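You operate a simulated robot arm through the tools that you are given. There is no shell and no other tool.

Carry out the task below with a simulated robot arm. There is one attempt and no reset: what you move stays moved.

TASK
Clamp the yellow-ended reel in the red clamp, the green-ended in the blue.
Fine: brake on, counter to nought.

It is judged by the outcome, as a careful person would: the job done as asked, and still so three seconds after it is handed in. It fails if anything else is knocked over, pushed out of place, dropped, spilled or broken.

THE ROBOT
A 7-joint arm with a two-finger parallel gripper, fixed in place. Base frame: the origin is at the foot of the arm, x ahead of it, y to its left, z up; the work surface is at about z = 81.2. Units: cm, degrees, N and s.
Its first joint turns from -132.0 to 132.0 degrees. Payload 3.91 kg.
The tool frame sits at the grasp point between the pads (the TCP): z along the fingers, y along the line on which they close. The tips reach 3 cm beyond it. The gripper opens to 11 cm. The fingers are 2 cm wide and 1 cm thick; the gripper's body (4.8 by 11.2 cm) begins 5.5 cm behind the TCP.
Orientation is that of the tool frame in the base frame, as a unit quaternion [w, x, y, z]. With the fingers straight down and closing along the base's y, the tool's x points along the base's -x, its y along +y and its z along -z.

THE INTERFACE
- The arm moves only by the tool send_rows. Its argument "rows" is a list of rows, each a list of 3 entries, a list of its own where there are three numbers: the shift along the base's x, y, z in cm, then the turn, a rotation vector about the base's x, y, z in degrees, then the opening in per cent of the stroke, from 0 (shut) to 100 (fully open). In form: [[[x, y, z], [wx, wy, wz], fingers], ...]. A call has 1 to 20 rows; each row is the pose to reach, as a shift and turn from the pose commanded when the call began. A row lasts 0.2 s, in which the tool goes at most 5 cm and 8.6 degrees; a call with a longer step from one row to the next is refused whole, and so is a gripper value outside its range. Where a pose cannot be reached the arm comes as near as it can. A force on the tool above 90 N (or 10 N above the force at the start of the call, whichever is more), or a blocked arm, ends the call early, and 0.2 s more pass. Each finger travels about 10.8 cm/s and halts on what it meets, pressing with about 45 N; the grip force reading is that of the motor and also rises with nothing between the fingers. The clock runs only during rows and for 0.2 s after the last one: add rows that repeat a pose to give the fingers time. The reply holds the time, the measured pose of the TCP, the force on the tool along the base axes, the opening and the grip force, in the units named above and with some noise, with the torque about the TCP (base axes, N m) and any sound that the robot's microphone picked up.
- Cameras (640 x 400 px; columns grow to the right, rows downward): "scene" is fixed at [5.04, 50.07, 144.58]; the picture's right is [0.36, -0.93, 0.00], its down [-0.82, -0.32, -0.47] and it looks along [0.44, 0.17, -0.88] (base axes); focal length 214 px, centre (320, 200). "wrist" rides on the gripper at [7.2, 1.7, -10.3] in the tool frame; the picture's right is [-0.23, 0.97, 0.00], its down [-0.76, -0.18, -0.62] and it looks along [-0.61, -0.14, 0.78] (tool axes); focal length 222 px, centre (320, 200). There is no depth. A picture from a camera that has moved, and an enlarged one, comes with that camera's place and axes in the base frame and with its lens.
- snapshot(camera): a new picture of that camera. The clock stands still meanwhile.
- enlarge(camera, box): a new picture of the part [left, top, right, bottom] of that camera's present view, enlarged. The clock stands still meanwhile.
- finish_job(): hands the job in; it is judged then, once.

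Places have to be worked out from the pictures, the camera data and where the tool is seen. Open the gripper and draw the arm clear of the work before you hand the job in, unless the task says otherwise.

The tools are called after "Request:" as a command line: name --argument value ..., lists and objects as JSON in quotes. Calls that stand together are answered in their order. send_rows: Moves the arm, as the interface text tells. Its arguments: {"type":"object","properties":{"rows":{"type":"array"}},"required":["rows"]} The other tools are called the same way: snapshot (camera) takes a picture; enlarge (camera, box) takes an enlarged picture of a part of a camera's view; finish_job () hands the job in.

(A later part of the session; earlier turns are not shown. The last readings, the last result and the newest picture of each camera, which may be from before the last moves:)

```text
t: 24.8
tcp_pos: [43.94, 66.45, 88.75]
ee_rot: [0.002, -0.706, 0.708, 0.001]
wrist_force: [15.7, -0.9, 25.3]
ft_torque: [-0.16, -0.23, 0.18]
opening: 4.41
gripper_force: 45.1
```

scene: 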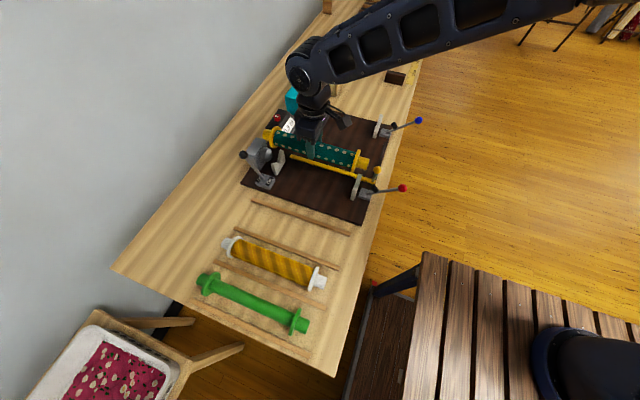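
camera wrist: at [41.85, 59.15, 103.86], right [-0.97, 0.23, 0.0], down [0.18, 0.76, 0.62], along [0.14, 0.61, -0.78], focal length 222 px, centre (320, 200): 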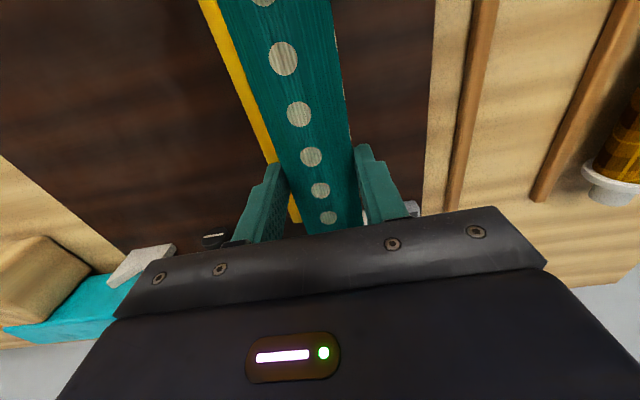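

Contact: the rests push the reel up and toward +x, so it sits slightly too far −x. I ease over by 0.2 cm and read again.

Request:
send_rows --rows '[[[0.1, 0, 0.1], [0, 0, 0], 0], [[0.2, 0, 0.1], [0, 0, 0], 0], [[0.2, 0, 0], [0, 0, 0], 0], [[0.2, 0, 0], [0, 0, 0], 0]]'

```text
t: 25.8
tcp_pos: [44.02, 66.32, 88.66]
ee_rot: [-0.001, 0.707, -0.707, 0.0]
wrist_force: [14.2, 5.6, 29.0]
ft_torque: [0.13, -0.32, 0.1]
opening: 4.39
gripper_force: 44.6
```

The sideways push persists, so I shift another 0.3 cm toward +x.

Request:
send_rows --rows '[[[0.1, 0, 0.1], [0, 0, 0], 0], [[0.2, 0, 0.1], [0, 0, 0], 0], [[0.3, 0, 0.1], [0, 0, 0], 0], [[0.3, 0, 0.1], [0, 0, 0], 0]]'

Request:
enlarge --camera "scene" --box '[330, 140, 410, 210]'

Request:
enlarge --camera "scene" --box '[230, 130, 310, 200]'

```text
t: 26.8
tcp_pos: [44.13, 66.31, 88.73]
ee_rot: [0.001, 0.708, -0.707, -0.001]
wrist_force: [-16.7, -9.7, 26.0]
ft_torque: [-0.28, 0.45, -0.13]
opening: 4.43
gripper_force: 44.9
```

```text
5.71 times, centred on (370, 175) of scene
camera zoom: at [5.04, 50.07, 144.58], right [0.36, -0.93, 0.0], down [-0.82, -0.32, -0.47], along [0.44, 0.17, -0.88], focal length 1226 px, centre (34, 343)
```

zoom: 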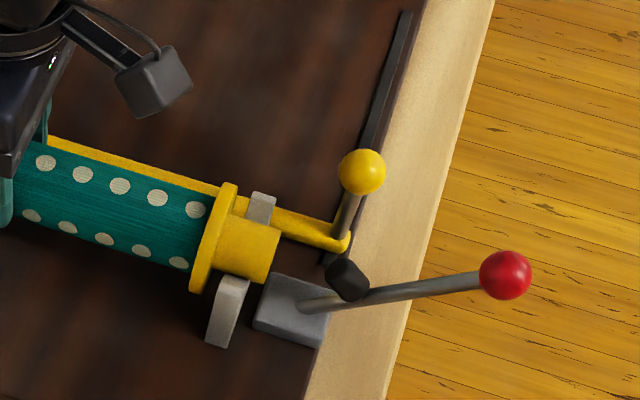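

```text
5.71 times, centred on (270, 165) of scene
camera zoom: at [5.04, 50.07, 144.58], right [0.36, -0.93, 0.0], down [-0.82, -0.32, -0.47], along [0.44, 0.17, -0.88], focal length 1226 px, centre (606, 400)
```

zoom: 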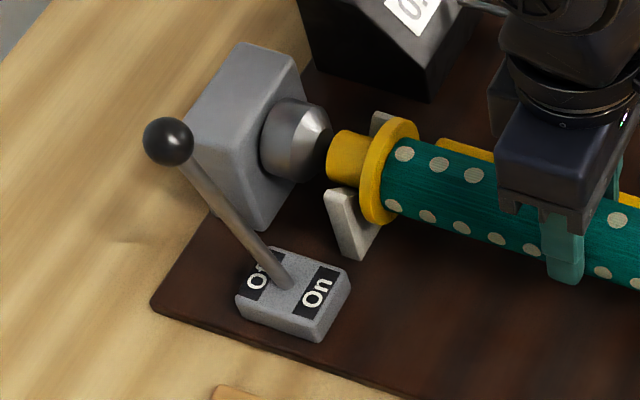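

The sideways force has flipped sign, so the centre lies between: the V axis is x≈44.0. I step back 0.15, ease the downforce, and check.

Request:
send_rows --rows '[[[-0.08, 0, 0.05], [0, 0, 0], 0], [[-0.15, 0, 0.1], [0, 0, 0], 0], [[-0.15, 0, 0.1], [0, 0, 0], 0]]'

```text
t: 27.6
tcp_pos: [44.07, 66.51, 88.82]
ee_rot: [0.001, 0.707, -0.707, -0.001]
wrist_force: [-15.4, -1.8, 5.8]
ft_torque: [-0.12, 0.42, -0.09]
opening: 4.41
gripper_force: 45.6
```

Downforce is small now with some residual −x force; I nudge −0.1 in x and open the fingers gradually.

Request:
send_rows --rows '[[[-0.1, 0, 0], [0, 0, 0], 0], [[-0.1, 0, 0], [0, 0, 0], 0], [[-0.1, 0, 0], [0, 0, 0], 44], [[-0.1, 0, 0], [0, 0, 0], 50], [[-0.1, 0, 0], [0, 0, 0], 57], [[-0.1, 0, 0], [0, 0, 0], 64], [[-0.1, 0, 0], [0, 0, 0], 64]]'

Request:
enlarge --camera "scene" --box '[220, 120, 420, 220]'

Request:
snapshot --camera "wrist"

```text
t: 29.2
tcp_pos: [44.11, 66.46, 88.65]
ee_rot: [-0.001, -0.706, 0.708, 0.0]
wrist_force: [-0.4, 0.0, 0.3]
ft_torque: [0.02, 0.01, -0.01]
opening: 7.04
gripper_force: 0.1
```

```text
3.20 times, centred on (320, 170) of scene
camera zoom: at [5.04, 50.07, 144.58], right [0.36, -0.93, 0.0], down [-0.82, -0.32, -0.47], along [0.44, 0.17, -0.88], focal length 686 px, centre (320, 296)
```

zoom: 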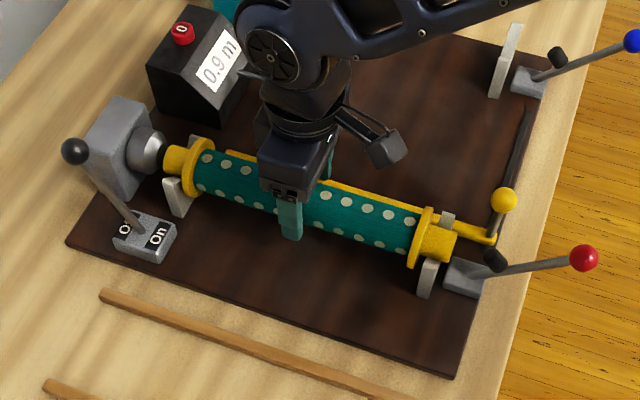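

```text
taken
camera wrist: at [42.15, 59.09, 98.94], right [-0.97, 0.23, 0.0], down [0.18, 0.76, 0.62], along [0.14, 0.61, -0.78], focal length 222 px, centre (320, 200)
```

wrist: 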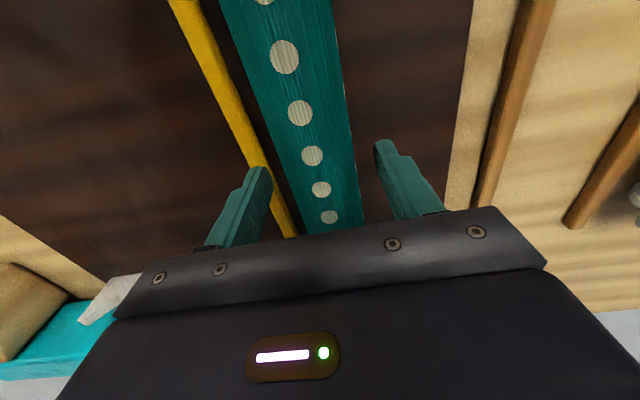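

The reel stays seated in the red V-rests. I withdraw straight up and move to look at the red lever from above.

Request:
send_rows --rows '[[[0, 0, 3], [0, 0, 0], 64], [[0, 0, 7], [0, 0, 0], 64], [[0, 0, 11], [0, 0, 0], 64], [[0, -4, 14], [0, 0, 0], 64], [[0, -8.5, 15], [0, 0, 0], 64], [[0, -13, 15], [0, 0, 0], 64], [[0, -17.5, 15], [0, 0, 0], 64], [[0, -22, 15], [0, 0, 0], 64], [[0, -24, 15], [0, 0, 0], 64], [[0, -24, 15], [0, 0, 0], 64]]'

Request:
snapshot --camera "wrist"

Request:
enlarge --camera "wrist" --box '[210, 0, 430, 150]'

Request:
enlarge --camera "scene" --box '[220, 110, 420, 230]'

```text
t: 31.4
tcp_pos: [43.91, 42.2, 103.9]
ee_rot: [0.0, -0.707, 0.707, 0.0]
wrist_force: [0.6, 0.0, 0.3]
ft_torque: [0.05, -0.05, 0.0]
opening: 7.02
gripper_force: 0.0
```

```text
taken
camera wrist: at [42.04, 34.95, 114.06], right [-0.97, 0.23, 0.0], down [0.18, 0.76, 0.62], along [0.14, 0.61, -0.78], focal length 222 px, centre (320, 200)
```

wrist: 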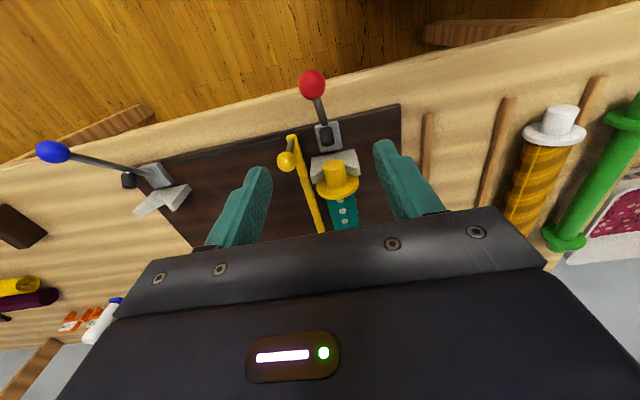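

```text
2.67 times, centred on (320, 75) of wrist
camera zoom: at [42.04, 34.95, 114.06], right [-0.97, 0.23, 0.0], down [0.18, 0.76, 0.62], along [0.14, 0.61, -0.78], focal length 592 px, centre (320, 533)
```

zoom: 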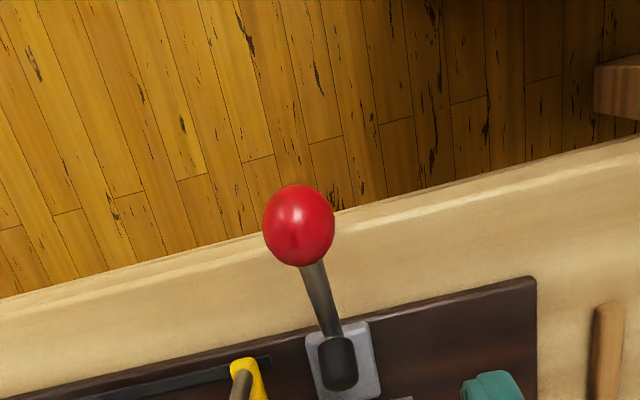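

```text
3.20 times, centred on (320, 170) of scene
camera zoom: at [5.04, 50.07, 144.58], right [0.36, -0.93, 0.0], down [-0.82, -0.32, -0.47], along [0.44, 0.17, -0.88], focal length 686 px, centre (320, 296)
```

zoom: 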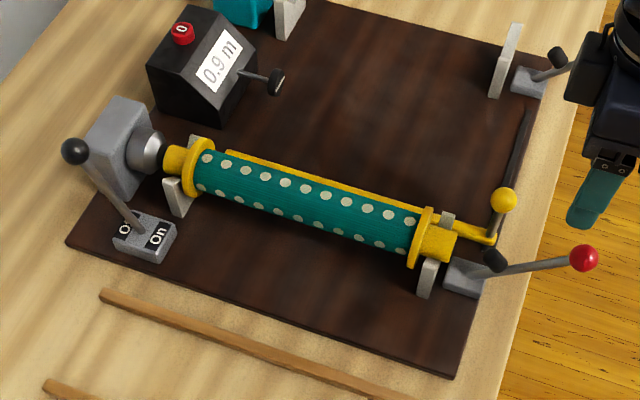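

The red ball is at about (44.0, 39.3, 91.9). I lower the open fingers around it.

Request:
send_rows --rows '[[[0.1, -2.9, 0], [0, 0, 0], 64], [[0.1, -2.9, -4], [0, 0, 0], 64], [[0.1, -2.9, -8], [0, 0, 0], 64], [[0.1, -2.9, -11], [0, 0, 0], 64], [[0.1, -2.9, -12], [0, 0, 0], 64], [[0.1, -2.9, -12], [0, 0, 0], 64]]'

Request:
snapshot --camera "wrist"

Request:
enlarge --camera "scene" --box '[340, 130, 440, 220]'

```text
t: 32.8
tcp_pos: [44.24, 39.54, 91.67]
ee_rot: [0.0, 0.708, -0.707, 0.0]
wrist_force: [-0.6, -0.2, -0.2]
ft_torque: [-0.04, -0.01, -0.02]
opening: 7.05
gripper_force: 0.0
```

```text
taken
camera wrist: at [42.25, 32.11, 101.94], right [-0.97, 0.23, 0.0], down [0.18, 0.76, 0.62], along [0.14, 0.61, -0.78], focal length 222 px, centre (320, 200)
```

wrist: 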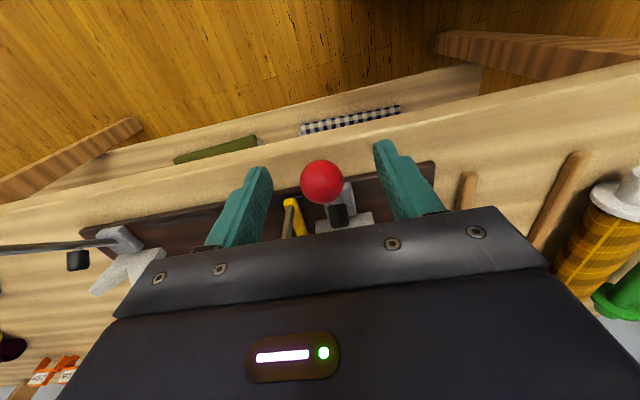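

```text
4.44 times, centred on (390, 175) of scene
camera zoom: at [5.04, 50.07, 144.58], right [0.36, -0.93, 0.0], down [-0.82, -0.32, -0.47], along [0.44, 0.17, -0.88], focal length 953 px, centre (9, 311)
```

zoom: 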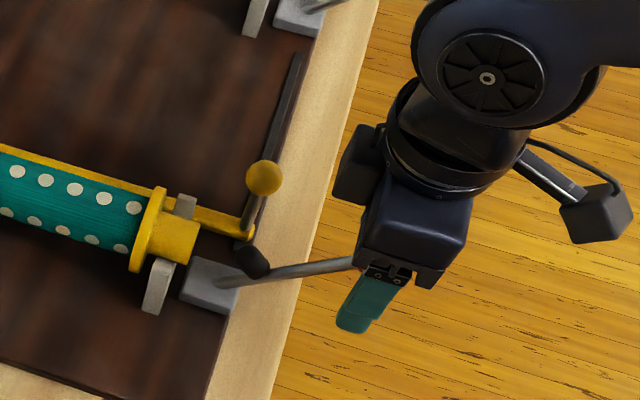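

The ball lies centred between the pads (0.2–0.3 cm low). I adjust slightly and close on it.

Request:
send_rows --rows '[[[0, -0.2, -0.2], [0, 0, 0], 50], [[0, -0.2, -0.2], [0, 0, 0], 35], [[0, -0.2, -0.2], [0, 0, 0], 20], [[0, -0.2, -0.2], [0, 0, 0], 10], [[0, -0.2, -0.2], [0, 0, 0], 0], [[0, -0.2, -0.2], [0, 0, 0], 0]]'

```text
t: 34.2
tcp_pos: [44.1, 39.27, 91.57]
ee_rot: [-0.001, -0.707, 0.707, 0.002]
wrist_force: [-25.8, 1.2, -2.2]
ft_torque: [-0.1, 0.11, 0.04]
opening: 2.5
gripper_force: 44.9
```

The ball is gripped (2.5 cm) but there's a −26 N sideways force; I relax the tool 0.15 cm toward −x.

Request:
send_rows --rows '[[[-0.15, 0, 0], [0, 0, 0], 0], [[-0.15, 0, 0], [0, 0, 0], 0]]'

```text
t: 34.8
tcp_pos: [44.01, 39.41, 91.49]
ee_rot: [0.0, 0.707, -0.707, 0.0]
wrist_force: [-14.5, 9.0, -19.5]
ft_torque: [-0.81, -0.02, -0.03]
opening: 2.52
gripper_force: 45.2
```

Now I try the first ~8° of the lever arc (up and toward +y) and read the forces.

Request:
send_rows --rows '[[[-0.1, 0.3, 0.3], [0, 0, 0], 0], [[-0.1, 0.65, 0.62], [0, 0, 0], 0], [[-0.1, 0.97, 0.9], [0, 0, 0], 0], [[-0.1, 1.28, 1.15], [0, 0, 0], 0], [[-0.1, 1.28, 1.15], [0, 0, 0], 0]]'

Request:
enlarge --camera "scene" --box '[340, 130, 440, 220]'

```text
t: 36.0
tcp_pos: [44.0, 40.51, 92.79]
ee_rot: [0.001, -0.706, 0.708, -0.001]
wrist_force: [-1.7, -7.8, -7.0]
ft_torque: [-1.32, 0.04, -0.01]
opening: 2.53
gripper_force: 45.0
```

```text
4.44 times, centred on (390, 175) of scene
camera zoom: at [5.04, 50.07, 144.58], right [0.36, -0.93, 0.0], down [-0.82, -0.32, -0.47], along [0.44, 0.17, -0.88], focal length 953 px, centre (9, 311)
```

zoom: 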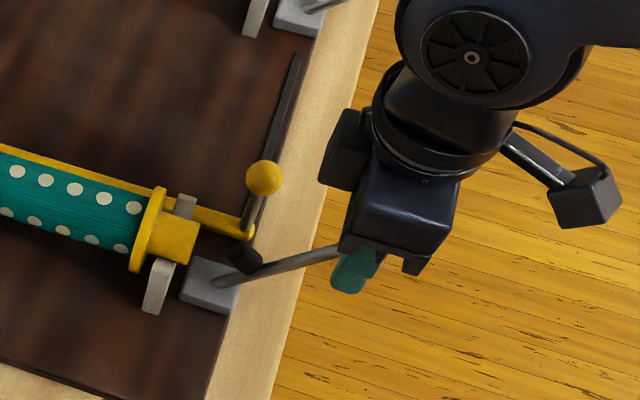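

The lever follows. I continue along the arc about 24° more, tilting the tool along with the lever to avoid twisting the ball.

Request:
send_rows --rows '[[[0, 0.7, 0.5], [-4, 0, 0], 0], [[0, 1.43, 0.96], [-8, 0, 0], 0], [[0, 2.2, 1.36], [-12, 0, 0], 0], [[0, 2.98, 1.71], [-16, 0, 0], 0], [[0, 3.79, 2.0], [-20, 0, 0], 0], [[0, 4.62, 2.23], [-24, 0, 0], 0], [[0, 4.62, 2.23], [-24, 0, 0], 0]]'

Request:
enlarge --camera "scene" --box '[340, 130, 440, 220]'

```text
t: 37.6
tcp_pos: [44.04, 45.26, 94.85]
ee_rot: [-0.147, -0.691, 0.692, -0.147]
wrist_force: [37.6, 6.3, 9.2]
ft_torque: [1.03, -0.25, 0.01]
opening: 2.53
gripper_force: 45.0
```

```text
4.44 times, centred on (390, 175) of scene
camera zoom: at [5.04, 50.07, 144.58], right [0.36, -0.93, 0.0], down [-0.82, -0.32, -0.47], along [0.44, 0.17, -0.88], focal length 953 px, centre (9, 311)
```

zoom: 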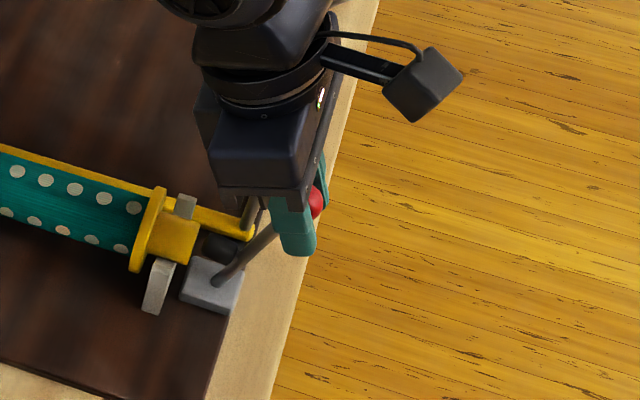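

Lever is near 30° past start and following; I add +0.15 in x for the side force and go on to near-vertical.

Request:
send_rows --rows '[[[0.15, 0.4, 0.1], [0, 0, 0], 0], [[0.15, 0.85, 0.18], [-2, 0, 0], 0], [[0.15, 1.3, 0.25], [-4, 0, 0], 0], [[0.15, 1.7, 0.29], [-6, 0, 0], 0], [[0.15, 1.7, 0.29], [-6, 0, 0], 0]]'

Request:
enlarge --camera "scene" --box '[340, 130, 440, 220]'

```text
t: 38.8
tcp_pos: [43.97, 46.96, 95.08]
ee_rot: [-0.183, -0.683, 0.683, -0.183]
wrist_force: [4.2, -5.6, -5.7]
ft_torque: [-0.85, 0.05, 0.1]
opening: 2.57
gripper_force: 44.9
```

```text
4.44 times, centred on (390, 175) of scene
camera zoom: at [5.04, 50.07, 144.58], right [0.36, -0.93, 0.0], down [-0.82, -0.32, -0.47], along [0.44, 0.17, -0.88], focal length 953 px, centre (9, 311)
```

zoom: 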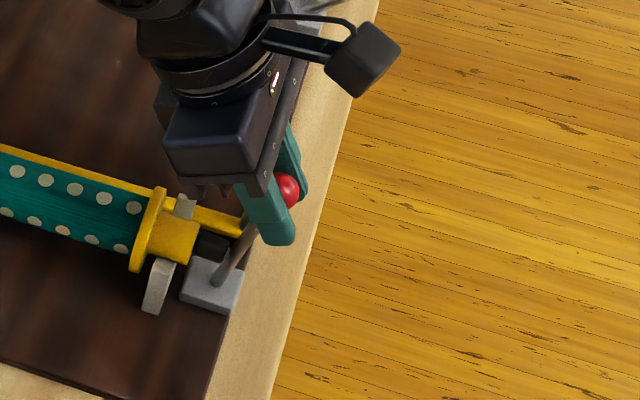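

The pad is about to meet the reel's end. I continue in small steps watching force and sound.

Request:
send_rows --rows '[[[0, 0.4, 0.04], [-1.5, 0, 0], 0], [[0, 0.8, 0.07], [-3, 0, 0], 0], [[0, 1.2, 0.07], [-4.5, 0, 0], 0], [[0, 1.2, 0.07], [-4.5, 0, 0], 0]]'

Request:
enlarge --camera "scene" --box '[340, 130, 440, 220]'

```text
t: 39.8
tcp_pos: [44.1, 47.96, 95.32]
ee_rot: [0.211, 0.675, -0.675, 0.21]
wrist_force: [-0.4, -26.2, -23.5]
ft_torque: [0.43, -0.02, -0.06]
opening: 2.58
gripper_force: 44.9
```

```text
4.44 times, centred on (390, 175) of scene
camera zoom: at [5.04, 50.07, 144.58], right [0.36, -0.93, 0.0], down [-0.82, -0.32, -0.47], along [0.44, 0.17, -0.88], focal length 953 px, centre (9, 311)
```

zoom: 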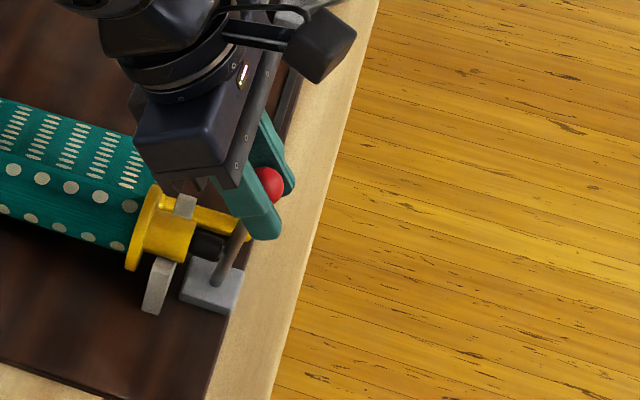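

Something changed on the reel's fabric; I look at the whole scene before going on.

Request:
snapshot --camera "scene"

Request:
enlarge --camera "scene" --box '[220, 90, 420, 220]'

```text
taken
```

scene: 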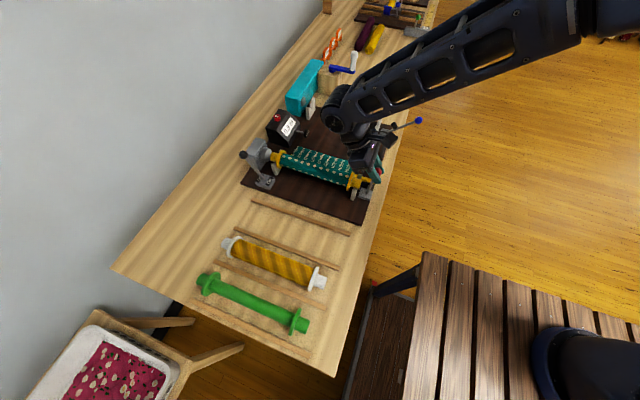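

```text
3.08 times, centred on (320, 155) of scene
camera zoom: at [5.04, 50.07, 144.58], right [0.36, -0.93, 0.0], down [-0.82, -0.32, -0.47], along [0.44, 0.17, -0.88], focal length 660 px, centre (320, 338)
```

zoom: 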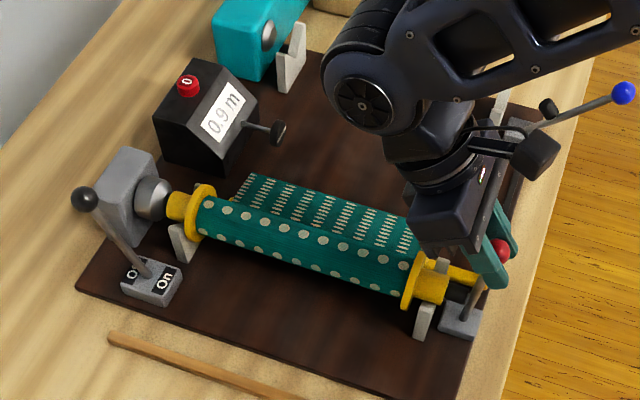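

The web now shows leading to the yellow bar, so the clamp has engaged on the reel. I press the lever slightly further to see whether it has reached its stop.

Request:
send_rows --rows '[[[0, 0.3, 0], [-1, 0, 0], 0], [[0, 0.5, 0], [-2, 0, 0], 0], [[0, 0.5, 0], [-2, 0, 0], 0]]'

Request:
enlarge --camera "scene" --box '[340, 130, 420, 210]'

```text
t: 40.6
tcp_pos: [43.97, 48.59, 95.4]
ee_rot: [-0.221, -0.671, 0.672, -0.221]
wrist_force: [0.1, -36.6, 5.6]
ft_torque: [-0.19, -0.02, 0.02]
opening: 2.54
gripper_force: 45.5
```

```text
5.00 times, centred on (380, 170) of scene
camera zoom: at [5.04, 50.07, 144.58], right [0.36, -0.93, 0.0], down [-0.82, -0.32, -0.47], along [0.44, 0.17, -0.88], focal length 1072 px, centre (20, 350)
```

zoom: 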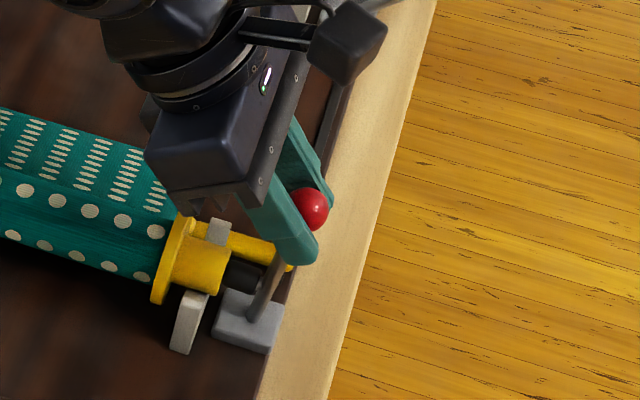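

Force is now 37 N along −y, so the lever seems at its stop. I open the fingers and see if the lever holds by itself.

Request:
send_rows --rows '[[[0, 0, 0], [0, 0, 0], 30], [[0, 0, 0], [0, 0, 0], 45], [[0, 0, 0], [0, 0, 0], 60], [[0, 0, 0], [0, 0, 0], 60]]'

Request:
enlarge --camera "scene" --box '[340, 130, 420, 210]'

Request:
enlarge --camera "scene" --box '[220, 90, 420, 220]'

Request:
snapshot --camera "wrist"

```text
t: 41.6
tcp_pos: [43.98, 48.78, 95.34]
ee_rot: [-0.221, -0.671, 0.672, -0.221]
wrist_force: [0.9, -0.3, -1.0]
ft_torque: [-0.01, -0.02, -0.02]
opening: 6.59
gripper_force: 0.1
```

```text
5.00 times, centred on (380, 170) of scene
camera zoom: at [5.04, 50.07, 144.58], right [0.36, -0.93, 0.0], down [-0.82, -0.32, -0.47], along [0.44, 0.17, -0.88], focal length 1072 px, centre (20, 350)
```

zoom: 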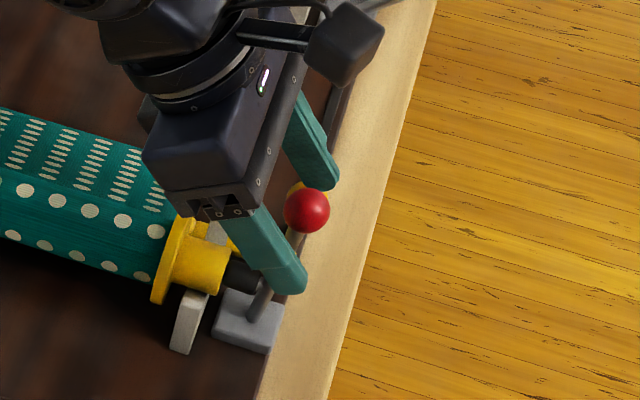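

```text
3.08 times, centred on (320, 155) of scene
camera zoom: at [5.04, 50.07, 144.58], right [0.36, -0.93, 0.0], down [-0.82, -0.32, -0.47], along [0.44, 0.17, -0.88], focal length 660 px, centre (320, 338)
```

zoom: 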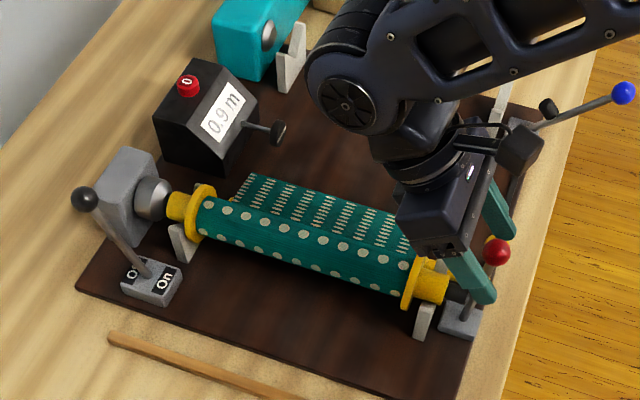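

```text
taken
camera wrist: at [42.08, 48.89, 107.84], right [-0.97, 0.18, -0.14], down [0.18, 0.98, 0.05], along [0.14, 0.02, -0.99], focal length 222 px, centre (320, 200)
```

wrist: 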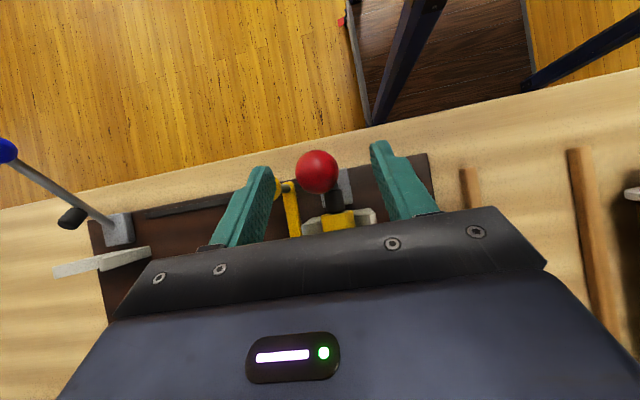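

The red lever stays upright on its own. I rise clear while levelling the tool, then head to the green-ended reel.

Request:
send_rows --rows '[[[0, 0, 2], [0, 0, 0], 60], [[0, 0, 5], [6, 0, 0], 60], [[0, 0, 8], [13, 0, 0], 60], [[0, 0, 11], [20, 0, 0], 60], [[0, 1, 13], [27, 0, 0], 60], [[-3, 3, 13], [33, 0, 0], 60], [[-7, 5, 13], [36.5, 0, 0], 60], [[-11, 7, 13], [36.5, 0, 0], 60], [[-15, 9, 13], [36.5, 0, 0], 60], [[-19, 11, 13], [36.5, 0, 0], 60], [[-23, 13, 13], [36.5, 0, 0], 60], [[-27, 15, 12], [36.5, 0, 0], 60], [[-31, 17, 11], [36.5, 0, 0], 60], [[-35, 18, 10], [36.5, 0, 0], 60], [[-39, 18.2, 9], [36.5, 0, 0], 60], [[-42, 18.2, 8], [36.5, 0, 0], 60], [[-42, 18.2, 8], [36.5, 0, 0], 60]]'

Request:
snapshot --camera "wrist"

Request:
snapshot --camera "scene"

```text
t: 45.2
tcp_pos: [1.8, 66.99, 103.31]
ee_rot: [0.0, -0.706, 0.708, 0.0]
wrist_force: [0.3, 1.0, -0.4]
ft_torque: [0.0, -0.02, 0.0]
opening: 6.59
gripper_force: 0.1
```

```text
taken
camera wrist: at [-0.09, 59.66, 113.5], right [-0.97, 0.23, 0.0], down [0.18, 0.76, 0.62], along [0.14, 0.61, -0.78], focal length 222 px, centre (320, 200)
```

wrist: 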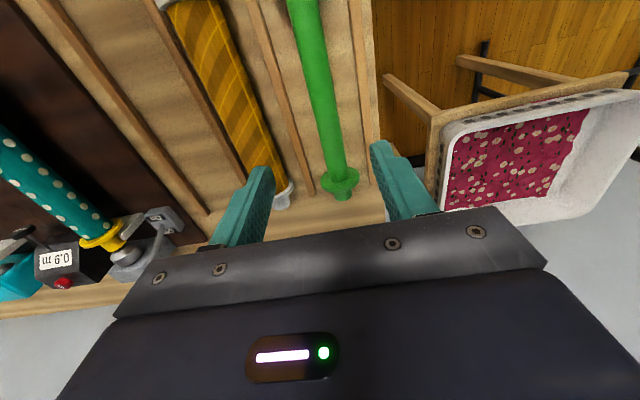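

```text
taken
```

scene: 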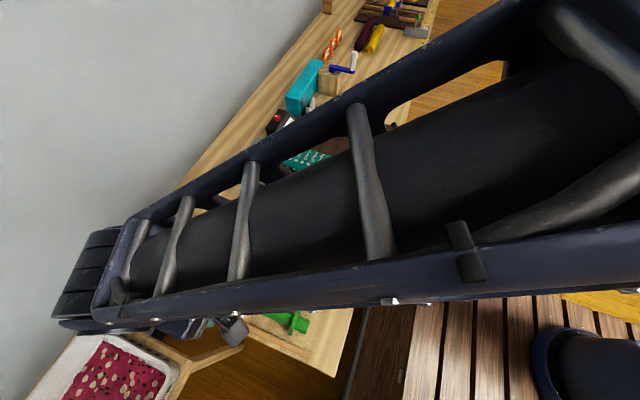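

I zoom to centre over the green reel.

Request:
enlarge --camera "wrist" --box '[240, 0, 420, 210]'

```text
1.90 times, centred on (330, 105) of wrist
camera zoom: at [-0.09, 59.66, 113.5], right [-0.97, 0.23, 0.0], down [0.18, 0.76, 0.62], along [0.14, 0.61, -0.78], focal length 423 px, centre (301, 381)
```

zoom: 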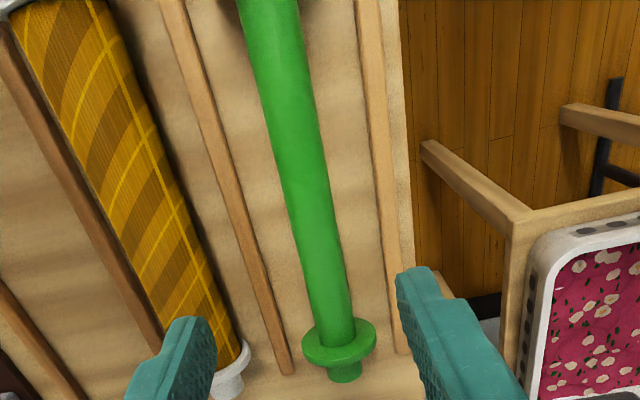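

Green core is 0.36 cm toward −x and about 2.7 cm thick. I shift toward −y to see its near end and fix its centre in y.

Request:
send_rows --rows '[[[-0.36, -4, 0], [0, 0, 0], 60], [[-0.36, -8, 0], [0, 0, 0], 60], [[-0.36, -9, 0], [0, 0, 0], 60], [[-0.36, -9, 0], [0, 0, 0], 60]]'

Request:
enlarge --camera "wrist" --box '[240, 0, 420, 210]'

```text
t: 46.2
tcp_pos: [1.55, 57.86, 103.44]
ee_rot: [0.0, -0.707, 0.707, 0.0]
wrist_force: [0.2, 0.0, -1.4]
ft_torque: [0.01, 0.02, 0.05]
opening: 6.59
gripper_force: 0.0
```

```text
1.90 times, centred on (330, 105) of wrist
camera zoom: at [-0.37, 50.46, 113.58], right [-0.97, 0.23, 0.0], down [0.18, 0.76, 0.62], along [0.14, 0.61, -0.78], focal length 423 px, centre (301, 381)
```

zoom: 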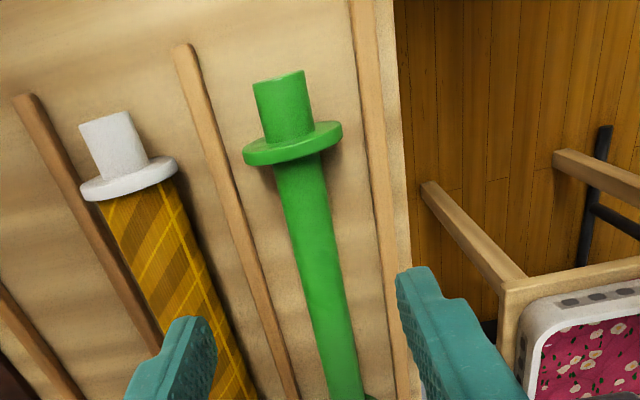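

Green reel's centre is y≈67.3, x≈1.45. I'll grip it 2.5 cm nearer the base (y≈64.8) to ease reach at blue; moving above and part-way down first.

Request:
send_rows --rows '[[[0, 3.5, 0], [0, 0, 0], 50], [[0, 6.95, -2], [0, 0, 0], 50], [[0, 6.95, -6], [0, 0, 0], 50], [[0, 6.95, -9], [0, 0, 0], 50], [[0, 6.95, -9], [0, 0, 0], 50]]'

Request:
enlarge --camera "wrist" --box '[240, 0, 420, 210]'

```text
t: 47.4
tcp_pos: [1.71, 64.79, 94.34]
ee_rot: [0.0, 0.707, -0.707, 0.001]
wrist_force: [0.3, -0.4, 0.8]
ft_torque: [0.01, -0.01, 0.02]
opening: 5.49
gripper_force: 0.0
```

```text
1.90 times, centred on (330, 105) of wrist
camera zoom: at [-0.22, 57.38, 104.51], right [-0.97, 0.23, 0.0], down [0.18, 0.76, 0.62], along [0.14, 0.61, -0.78], focal length 423 px, centre (301, 381)
```

zoom: 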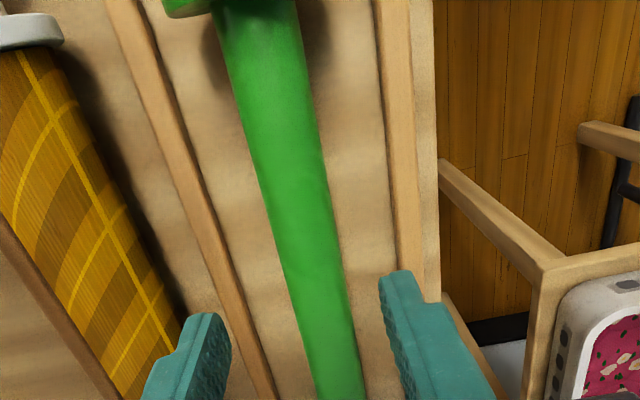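

I shift −0.2 in x, narrow slightly to clear the slats, and descend to z≈85.4.

Request:
send_rows --rows '[[[-0.22, 0, -2], [0, 0, 0], 44], [[-0.22, 0, -5], [0, 0, 0], 44], [[-0.22, 0, -7.5], [0, 0, 0], 44], [[-0.22, 0, -8.9], [0, 0, 0], 44], [[-0.22, 0, -8.9], [0, 0, 0], 44]]'

Request:
snapshot --camera "wrist"

```text
t: 48.6
tcp_pos: [1.54, 64.77, 85.36]
ee_rot: [0.0, -0.707, 0.707, -0.001]
wrist_force: [-1.1, 0.1, -0.4]
ft_torque: [0.03, -0.04, 0.02]
opening: 4.83
gripper_force: 0.0
```

```text
taken
camera wrist: at [-0.39, 57.39, 95.6], right [-0.97, 0.23, 0.0], down [0.18, 0.76, 0.62], along [0.14, 0.61, -0.78], focal length 222 px, centre (320, 200)
```

wrist: 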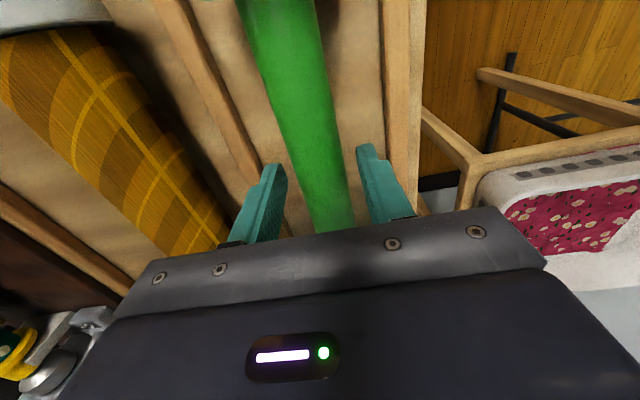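

Fingers straddle the green core cleanly. I close on it.

Request:
send_rows --rows '[[[0, 0, 0], [0, 0, 0], 35], [[0, 0, 0], [0, 0, 0], 25], [[0, 0, 0], [0, 0, 0], 12], [[0, 0, 0], [0, 0, 0], 0], [[0, 0, 0], [0, 0, 0], 0], [[0, 0, 0], [0, 0, 0], 0]]'

Request:
snapshot --camera "wrist"

```text
t: 50.0
tcp_pos: [1.52, 64.73, 85.28]
ee_rot: [0.0, -0.707, 0.707, 0.001]
wrist_force: [-0.5, -0.2, 0.0]
ft_torque: [-0.02, 0.03, -0.02]
opening: 3.1
gripper_force: 44.8
```

```text
taken
camera wrist: at [-0.39, 57.39, 95.6], right [-0.97, 0.23, 0.0], down [0.18, 0.76, 0.62], along [0.14, 0.61, -0.78], focal length 222 px, centre (320, 200)
```

wrist: 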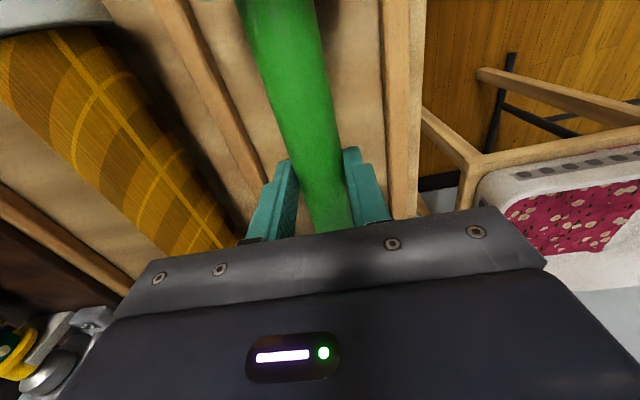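

Gripped at 3.1 cm. I lift it well clear (about 20 cm) and check it's level.

Request:
send_rows --rows '[[[0, 0, 1], [0, 0, 0], 0], [[0, 0, 3], [0, 0, 0], 0], [[0, 0, 7], [0, 0, 0], 0], [[0, 0, 11], [0, 0, 0], 0], [[0, 0, 15], [0, 0, 0], 0], [[0, 0, 18], [0, 0, 0], 0], [[0, 0, 20], [0, 0, 0], 0], [[0, 0, 20], [0, 0, 0], 0]]'

Request:
snapshot --camera "wrist"

Request:
snapshot --camera "scene"

```text
t: 51.8
tcp_pos: [1.48, 64.72, 105.4]
ee_rot: [0.0, -0.707, 0.707, 0.0]
wrist_force: [-0.2, 0.8, -1.2]
ft_torque: [-0.06, -0.01, 0.02]
opening: 3.09
gripper_force: 45.1
```

```text
taken
camera wrist: at [-0.4, 57.44, 115.69], right [-0.97, 0.23, 0.0], down [0.18, 0.76, 0.62], along [0.14, 0.61, -0.78], focal length 222 px, centre (320, 200)
```

wrist: 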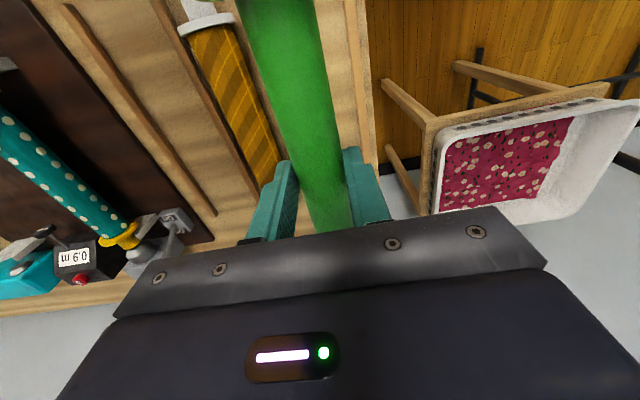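

```text
taken
```

scene: 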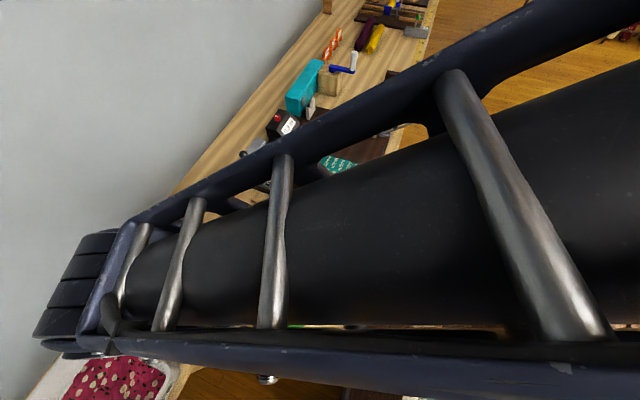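

The reel hangs level. I carry it at this height over to the blue clamp, aiming for TCP about (73.8, 63.9).

Request:
send_rows --rows '[[[4.5, 0, 0], [0, 0, 0], 0], [[9, 0, 0], [0, 0, 0], 0], [[13.5, 0, 0], [0, 0, 0], 0], [[18, 0, 0], [0, 0, 0], 0], [[22.5, 0, 0], [0, 0, 0], 0], [[27, 0, 0], [0, 0, 0], 0], [[31.5, 0, 0], [0, 0, 0], 0], [[36, 0, 0], [0, 0, 0], 0], [[40.5, -0.2, 0], [0, 0, 0], 0], [[45, -0.4, 0], [0, 0, 0], 0], [[49.5, -0.6, 0], [0, 0, 0], 0], [[54, -0.8, 0], [0, 0, 0], 0], [[58.5, -0.8, 0], [0, 0, 0], 0], [[63, -0.8, 0], [0, 0, 0], 0], [[67.5, -0.8, 0], [0, 0, 0], 0], [[72.3, -0.8, 0], [0, 0, 0], 0], [[72.3, -0.8, -2], [0, 0, 0], 0], [[72.3, -0.8, -2], [0, 0, 0], 0]]'

Request:
snapshot --camera "scene"

Request:
snapshot --camera "wrist"

```text
t: 55.6
tcp_pos: [73.89, 64.06, 103.59]
ee_rot: [-0.001, -0.707, 0.707, 0.0]
wrist_force: [0.2, 0.3, -1.2]
ft_torque: [-0.04, 0.01, -0.01]
opening: 3.08
gripper_force: 44.9
```

```text
taken
```

scene: 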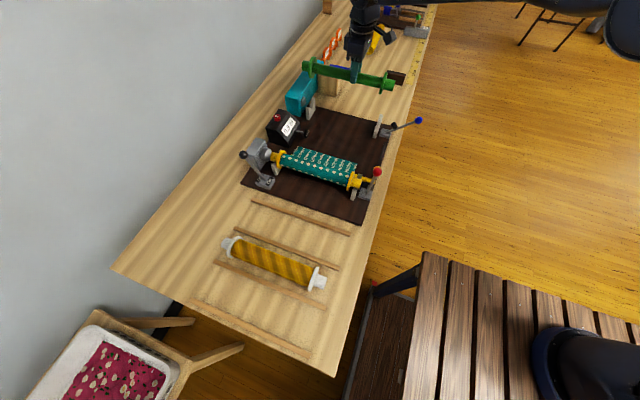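

```text
taken
camera wrist: at [71.95, 56.69, 113.74], right [-0.97, 0.23, 0.0], down [0.18, 0.76, 0.62], along [0.14, 0.61, -0.78], focal length 222 px, centre (320, 200)
```

wrist: 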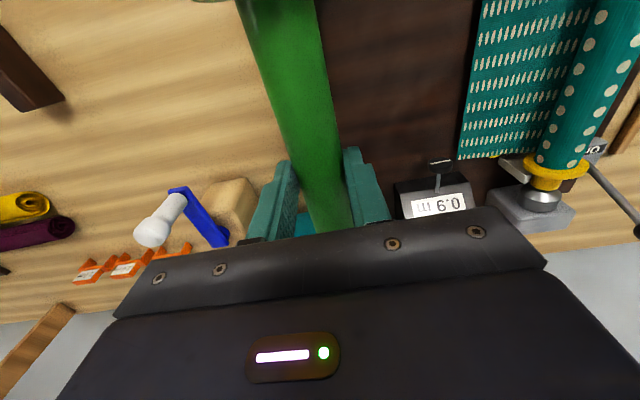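

Above blue now. I lower to just above the V tips (TCP z≈93.6) and compare in zooms.

Request:
send_rows --rows '[[[0, 0, -3], [0, 0, 0], 0], [[0, 0, -6], [0, 0, 0], 0], [[0, 0, -9], [0, 0, 0], 0], [[0, 0, -10], [0, 0, 0], 0], [[0, 0, -10], [0, 0, 0], 0]]'

Request:
enlarge --camera "scene" --box '[285, 70, 345, 130]'

Request:
enlarge --camera "scene" --box '[350, 90, 430, 150]'

Request:
enlarge --camera "scene" --box '[260, 50, 440, 200]'

```text
t: 56.8
tcp_pos: [73.85, 64.11, 93.56]
ee_rot: [0.0, 0.707, -0.707, 0.001]
wrist_force: [-0.4, -0.3, -1.1]
ft_torque: [-0.04, 0.02, -0.03]
opening: 3.11
gripper_force: 44.6
```

```text
6.67 times, centred on (315, 100) of scene
camera zoom: at [5.04, 50.07, 144.58], right [0.36, -0.93, 0.0], down [-0.82, -0.32, -0.47], along [0.44, 0.17, -0.88], focal length 1430 px, centre (353, 867)
```

zoom: 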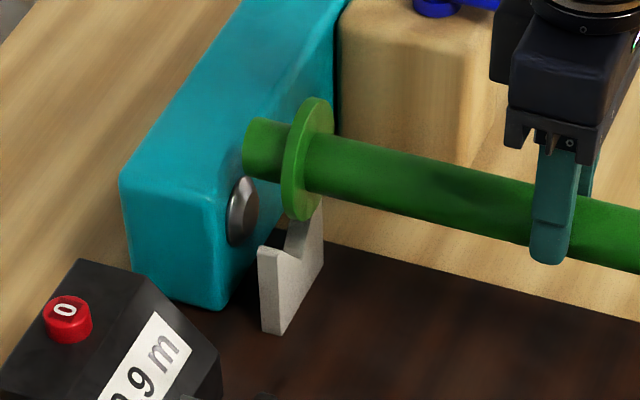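

```text
6.67 times, centred on (390, 120) of scene
camera zoom: at [5.04, 50.07, 144.58], right [0.36, -0.93, 0.0], down [-0.82, -0.32, -0.47], along [0.44, 0.17, -0.88], focal length 1430 px, centre (-147, 733)
```

zoom: 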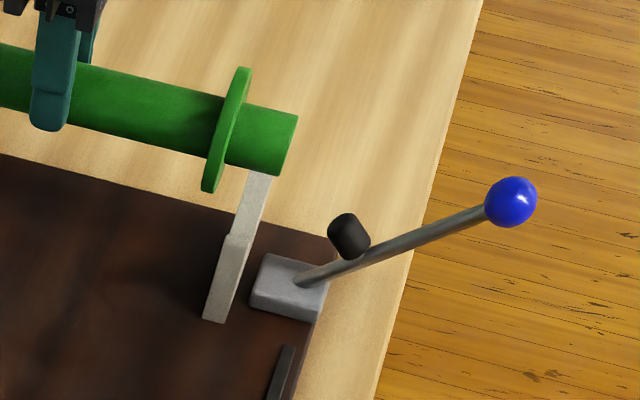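

```text
2.67 times, centred on (350, 125) of scene
camera zoom: at [5.04, 50.07, 144.58], right [0.36, -0.93, 0.0], down [-0.82, -0.32, -0.47], along [0.44, 0.17, -0.88], focal length 572 px, centre (240, 400)
```

zoom: 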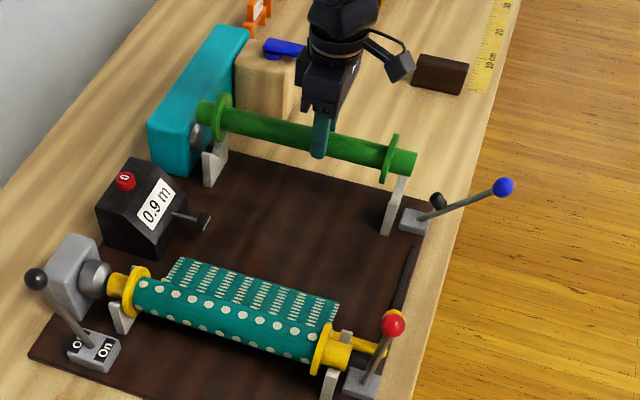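

The reel sits about 0.4 cm too far +y compared with the red case; I correct that and lower to about 0.8 cm above seating.

Request:
send_rows --rows '[[[0, -0.4, 0], [0, 0, 0], 0], [[0, -0.4, -1.5], [0, 0, 0], 0], [[0, -0.4, -3], [0, 0, 0], 0], [[0, -0.4, -4.1], [0, 0, 0], 0], [[0, -0.4, -4.1], [0, 0, 0], 0]]'

Request:
enlarge --camera "scene" --box '[285, 70, 345, 130]'

Request:
enlarge --camera "scene" --box '[350, 90, 430, 150]'

```text
t: 58.0
tcp_pos: [73.87, 63.7, 89.28]
ee_rot: [0.0, -0.706, 0.708, 0.0]
wrist_force: [-0.8, 0.1, -0.7]
ft_torque: [-0.07, 0.03, 0.02]
opening: 3.08
gripper_force: 45.3
```

```text
6.67 times, centred on (315, 100) of scene
camera zoom: at [5.04, 50.07, 144.58], right [0.36, -0.93, 0.0], down [-0.82, -0.32, -0.47], along [0.44, 0.17, -0.88], focal length 1430 px, centre (353, 867)
```

zoom: 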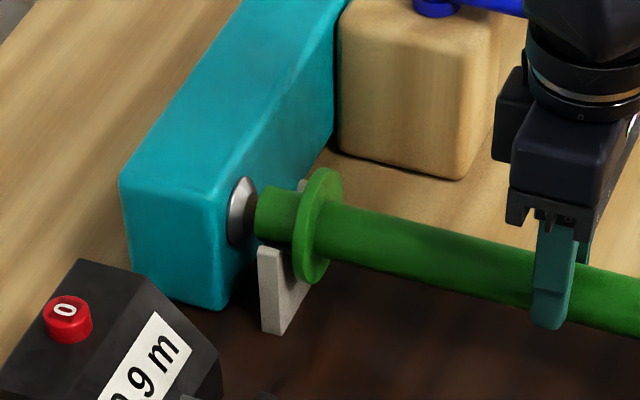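

```text
6.67 times, centred on (390, 120) of scene
camera zoom: at [5.04, 50.07, 144.58], right [0.36, -0.93, 0.0], down [-0.82, -0.32, -0.47], along [0.44, 0.17, -0.88], focal length 1430 px, centre (-147, 733)
```

zoom: 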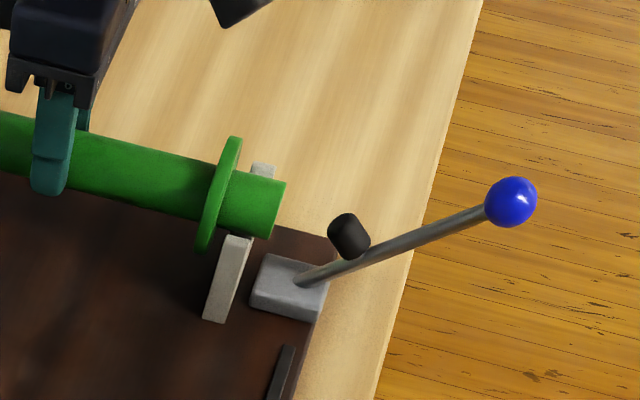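

Well positioned over the notches. Creeping down to seat it, watching forces.

Request:
send_rows --rows '[[[0, 0, -0.3], [0, 0, 0], 0], [[0, 0, -0.5], [0, 0, 0], 0], [[0, 0, -0.5], [0, 0, 0], 0]]'

```text
t: 58.8
tcp_pos: [73.79, 63.5, 88.86]
ee_rot: [0.001, -0.707, 0.707, 0.001]
wrist_force: [2.9, 1.1, 3.1]
ft_torque: [-0.01, -0.04, -0.02]
opening: 3.11
gripper_force: 44.9
```

First light contact, with a slight push toward +x. I shift +0.15 in x and lower 0.15.

Request:
send_rows --rows '[[[0.15, 0, 0], [0, 0, 0], 0], [[0.15, 0, -0.15], [0, 0, 0], 0], [[0.15, 0, -0.15], [0, 0, 0], 0]]'

```text
t: 59.6
tcp_pos: [73.95, 63.54, 88.69]
ee_rot: [-0.001, -0.707, 0.707, -0.001]
wrist_force: [2.7, -0.8, 4.3]
ft_torque: [-0.04, -0.05, 0.04]
opening: 3.1
gripper_force: 44.7
```

Still only light contact on the −x flank; another +0.1 in x and −0.15 in z.

Request:
send_rows --rows '[[[0.1, 0, 0], [0, 0, 0], 0], [[0.1, 0, -0.15], [0, 0, 0], 0], [[0.1, 0, -0.15], [0, 0, 0], 0]]'

```text
t: 60.4
tcp_pos: [73.97, 63.63, 88.68]
ee_rot: [-0.001, 0.707, -0.707, -0.001]
wrist_force: [-4.8, -1.8, 15.3]
ft_torque: [-0.17, 0.12, 0.02]
opening: 3.12
gripper_force: 44.7
```

Seated (15 N up, little sideways). I ease off 0.1 and open the fingers gradually.

Request:
send_rows --rows '[[[-0.03, 0, 0.1], [0, 0, 0], 0], [[-0.03, 0, 0.1], [0, 0, 0], 32], [[-0.03, 0, 0.1], [0, 0, 0], 40], [[-0.03, 0, 0.1], [0, 0, 0], 50], [[-0.03, 0, 0.1], [0, 0, 0], 55], [[-0.03, 0, 0.1], [0, 0, 0], 55]]'

Request:
enlarge --camera "scene" --box '[270, 60, 430, 150]'

Request:
snapshot --camera "wrist"

```text
t: 61.8
tcp_pos: [73.96, 63.56, 88.59]
ee_rot: [-0.001, -0.707, 0.707, 0.001]
wrist_force: [0.9, -0.7, -0.2]
ft_torque: [0.01, 0.01, -0.01]
opening: 6.07
gripper_force: 0.0
```

```text
4.00 times, centred on (350, 105) of scene
camera zoom: at [5.04, 50.07, 144.58], right [0.36, -0.93, 0.0], down [-0.82, -0.32, -0.47], along [0.44, 0.17, -0.88], focal length 858 px, centre (200, 580)
```

zoom: 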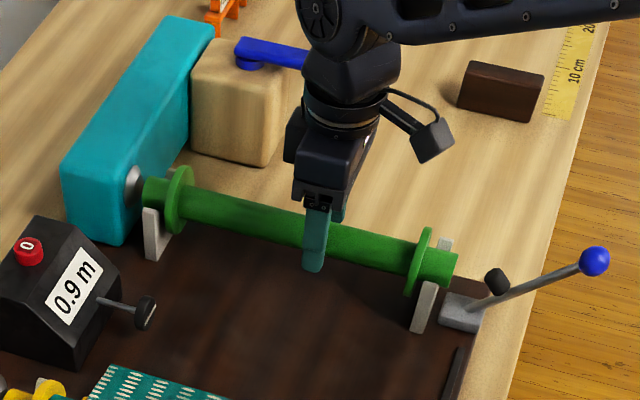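

```text
taken
camera wrist: at [72.07, 56.24, 98.83], right [-0.97, 0.23, 0.0], down [0.18, 0.76, 0.62], along [0.14, 0.61, -0.78], focal length 222 px, centre (320, 200)
```

wrist: 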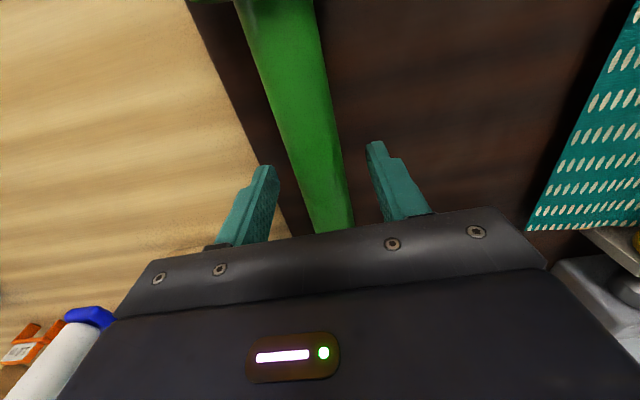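

Green reel rests in blue. I withdraw up and move over the blue lever ball for a look.

Request:
send_rows --rows '[[[0, 0, 3], [0, 0, 0], 60], [[0, 0, 7], [0, 0, 0], 60], [[0, 0, 11], [0, 0, 0], 60], [[0, -4, 14], [0, 0, 0], 60], [[0, -8.5, 15], [0, 0, 0], 60], [[0, -13, 15], [0, 0, 0], 60], [[0, -17.5, 15], [0, 0, 0], 60], [[0, -21.5, 15], [0, 0, 0], 60], [[0, -21.5, 15], [0, 0, 0], 60]]'

Request:
enlarge --camera "wrist" --box '[210, 0, 430, 150]'

Request:
enlarge --camera "scene" --box '[220, 60, 440, 220]'

```text
t: 63.8
tcp_pos: [74.19, 42.3, 103.53]
ee_rot: [0.0, 0.707, -0.707, 0.0]
wrist_force: [0.4, -1.1, 0.0]
ft_torque: [-0.06, -0.01, 0.01]
opening: 6.6
gripper_force: 0.1
```

```text
2.67 times, centred on (320, 75) of wrist
camera zoom: at [72.31, 34.84, 113.84], right [-0.97, 0.23, 0.0], down [0.18, 0.76, 0.62], along [0.14, 0.61, -0.78], focal length 592 px, centre (320, 533)
```

zoom: 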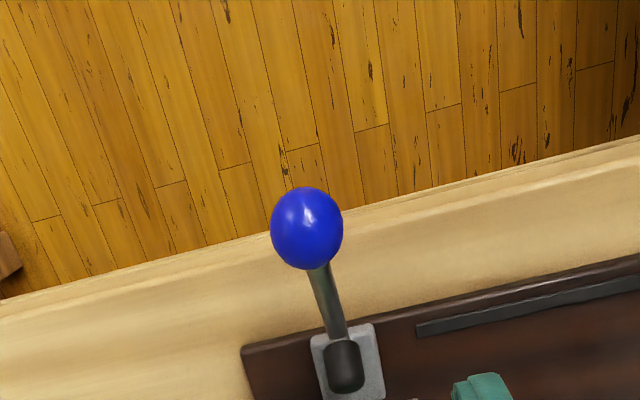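

```text
2.50 times, centred on (330, 140) of scene
camera zoom: at [5.04, 50.07, 144.58], right [0.36, -0.93, 0.0], down [-0.82, -0.32, -0.47], along [0.44, 0.17, -0.88], focal length 536 px, centre (295, 350)
```

zoom: 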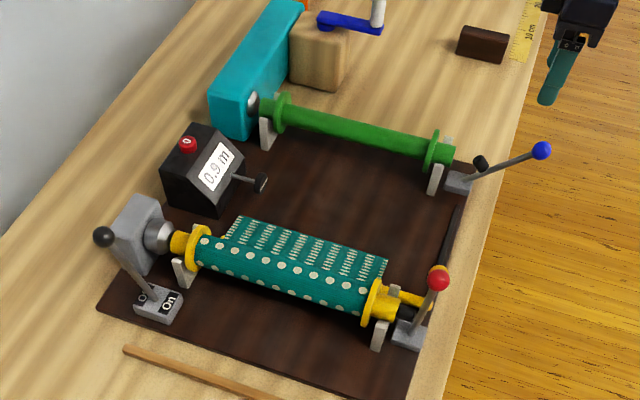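

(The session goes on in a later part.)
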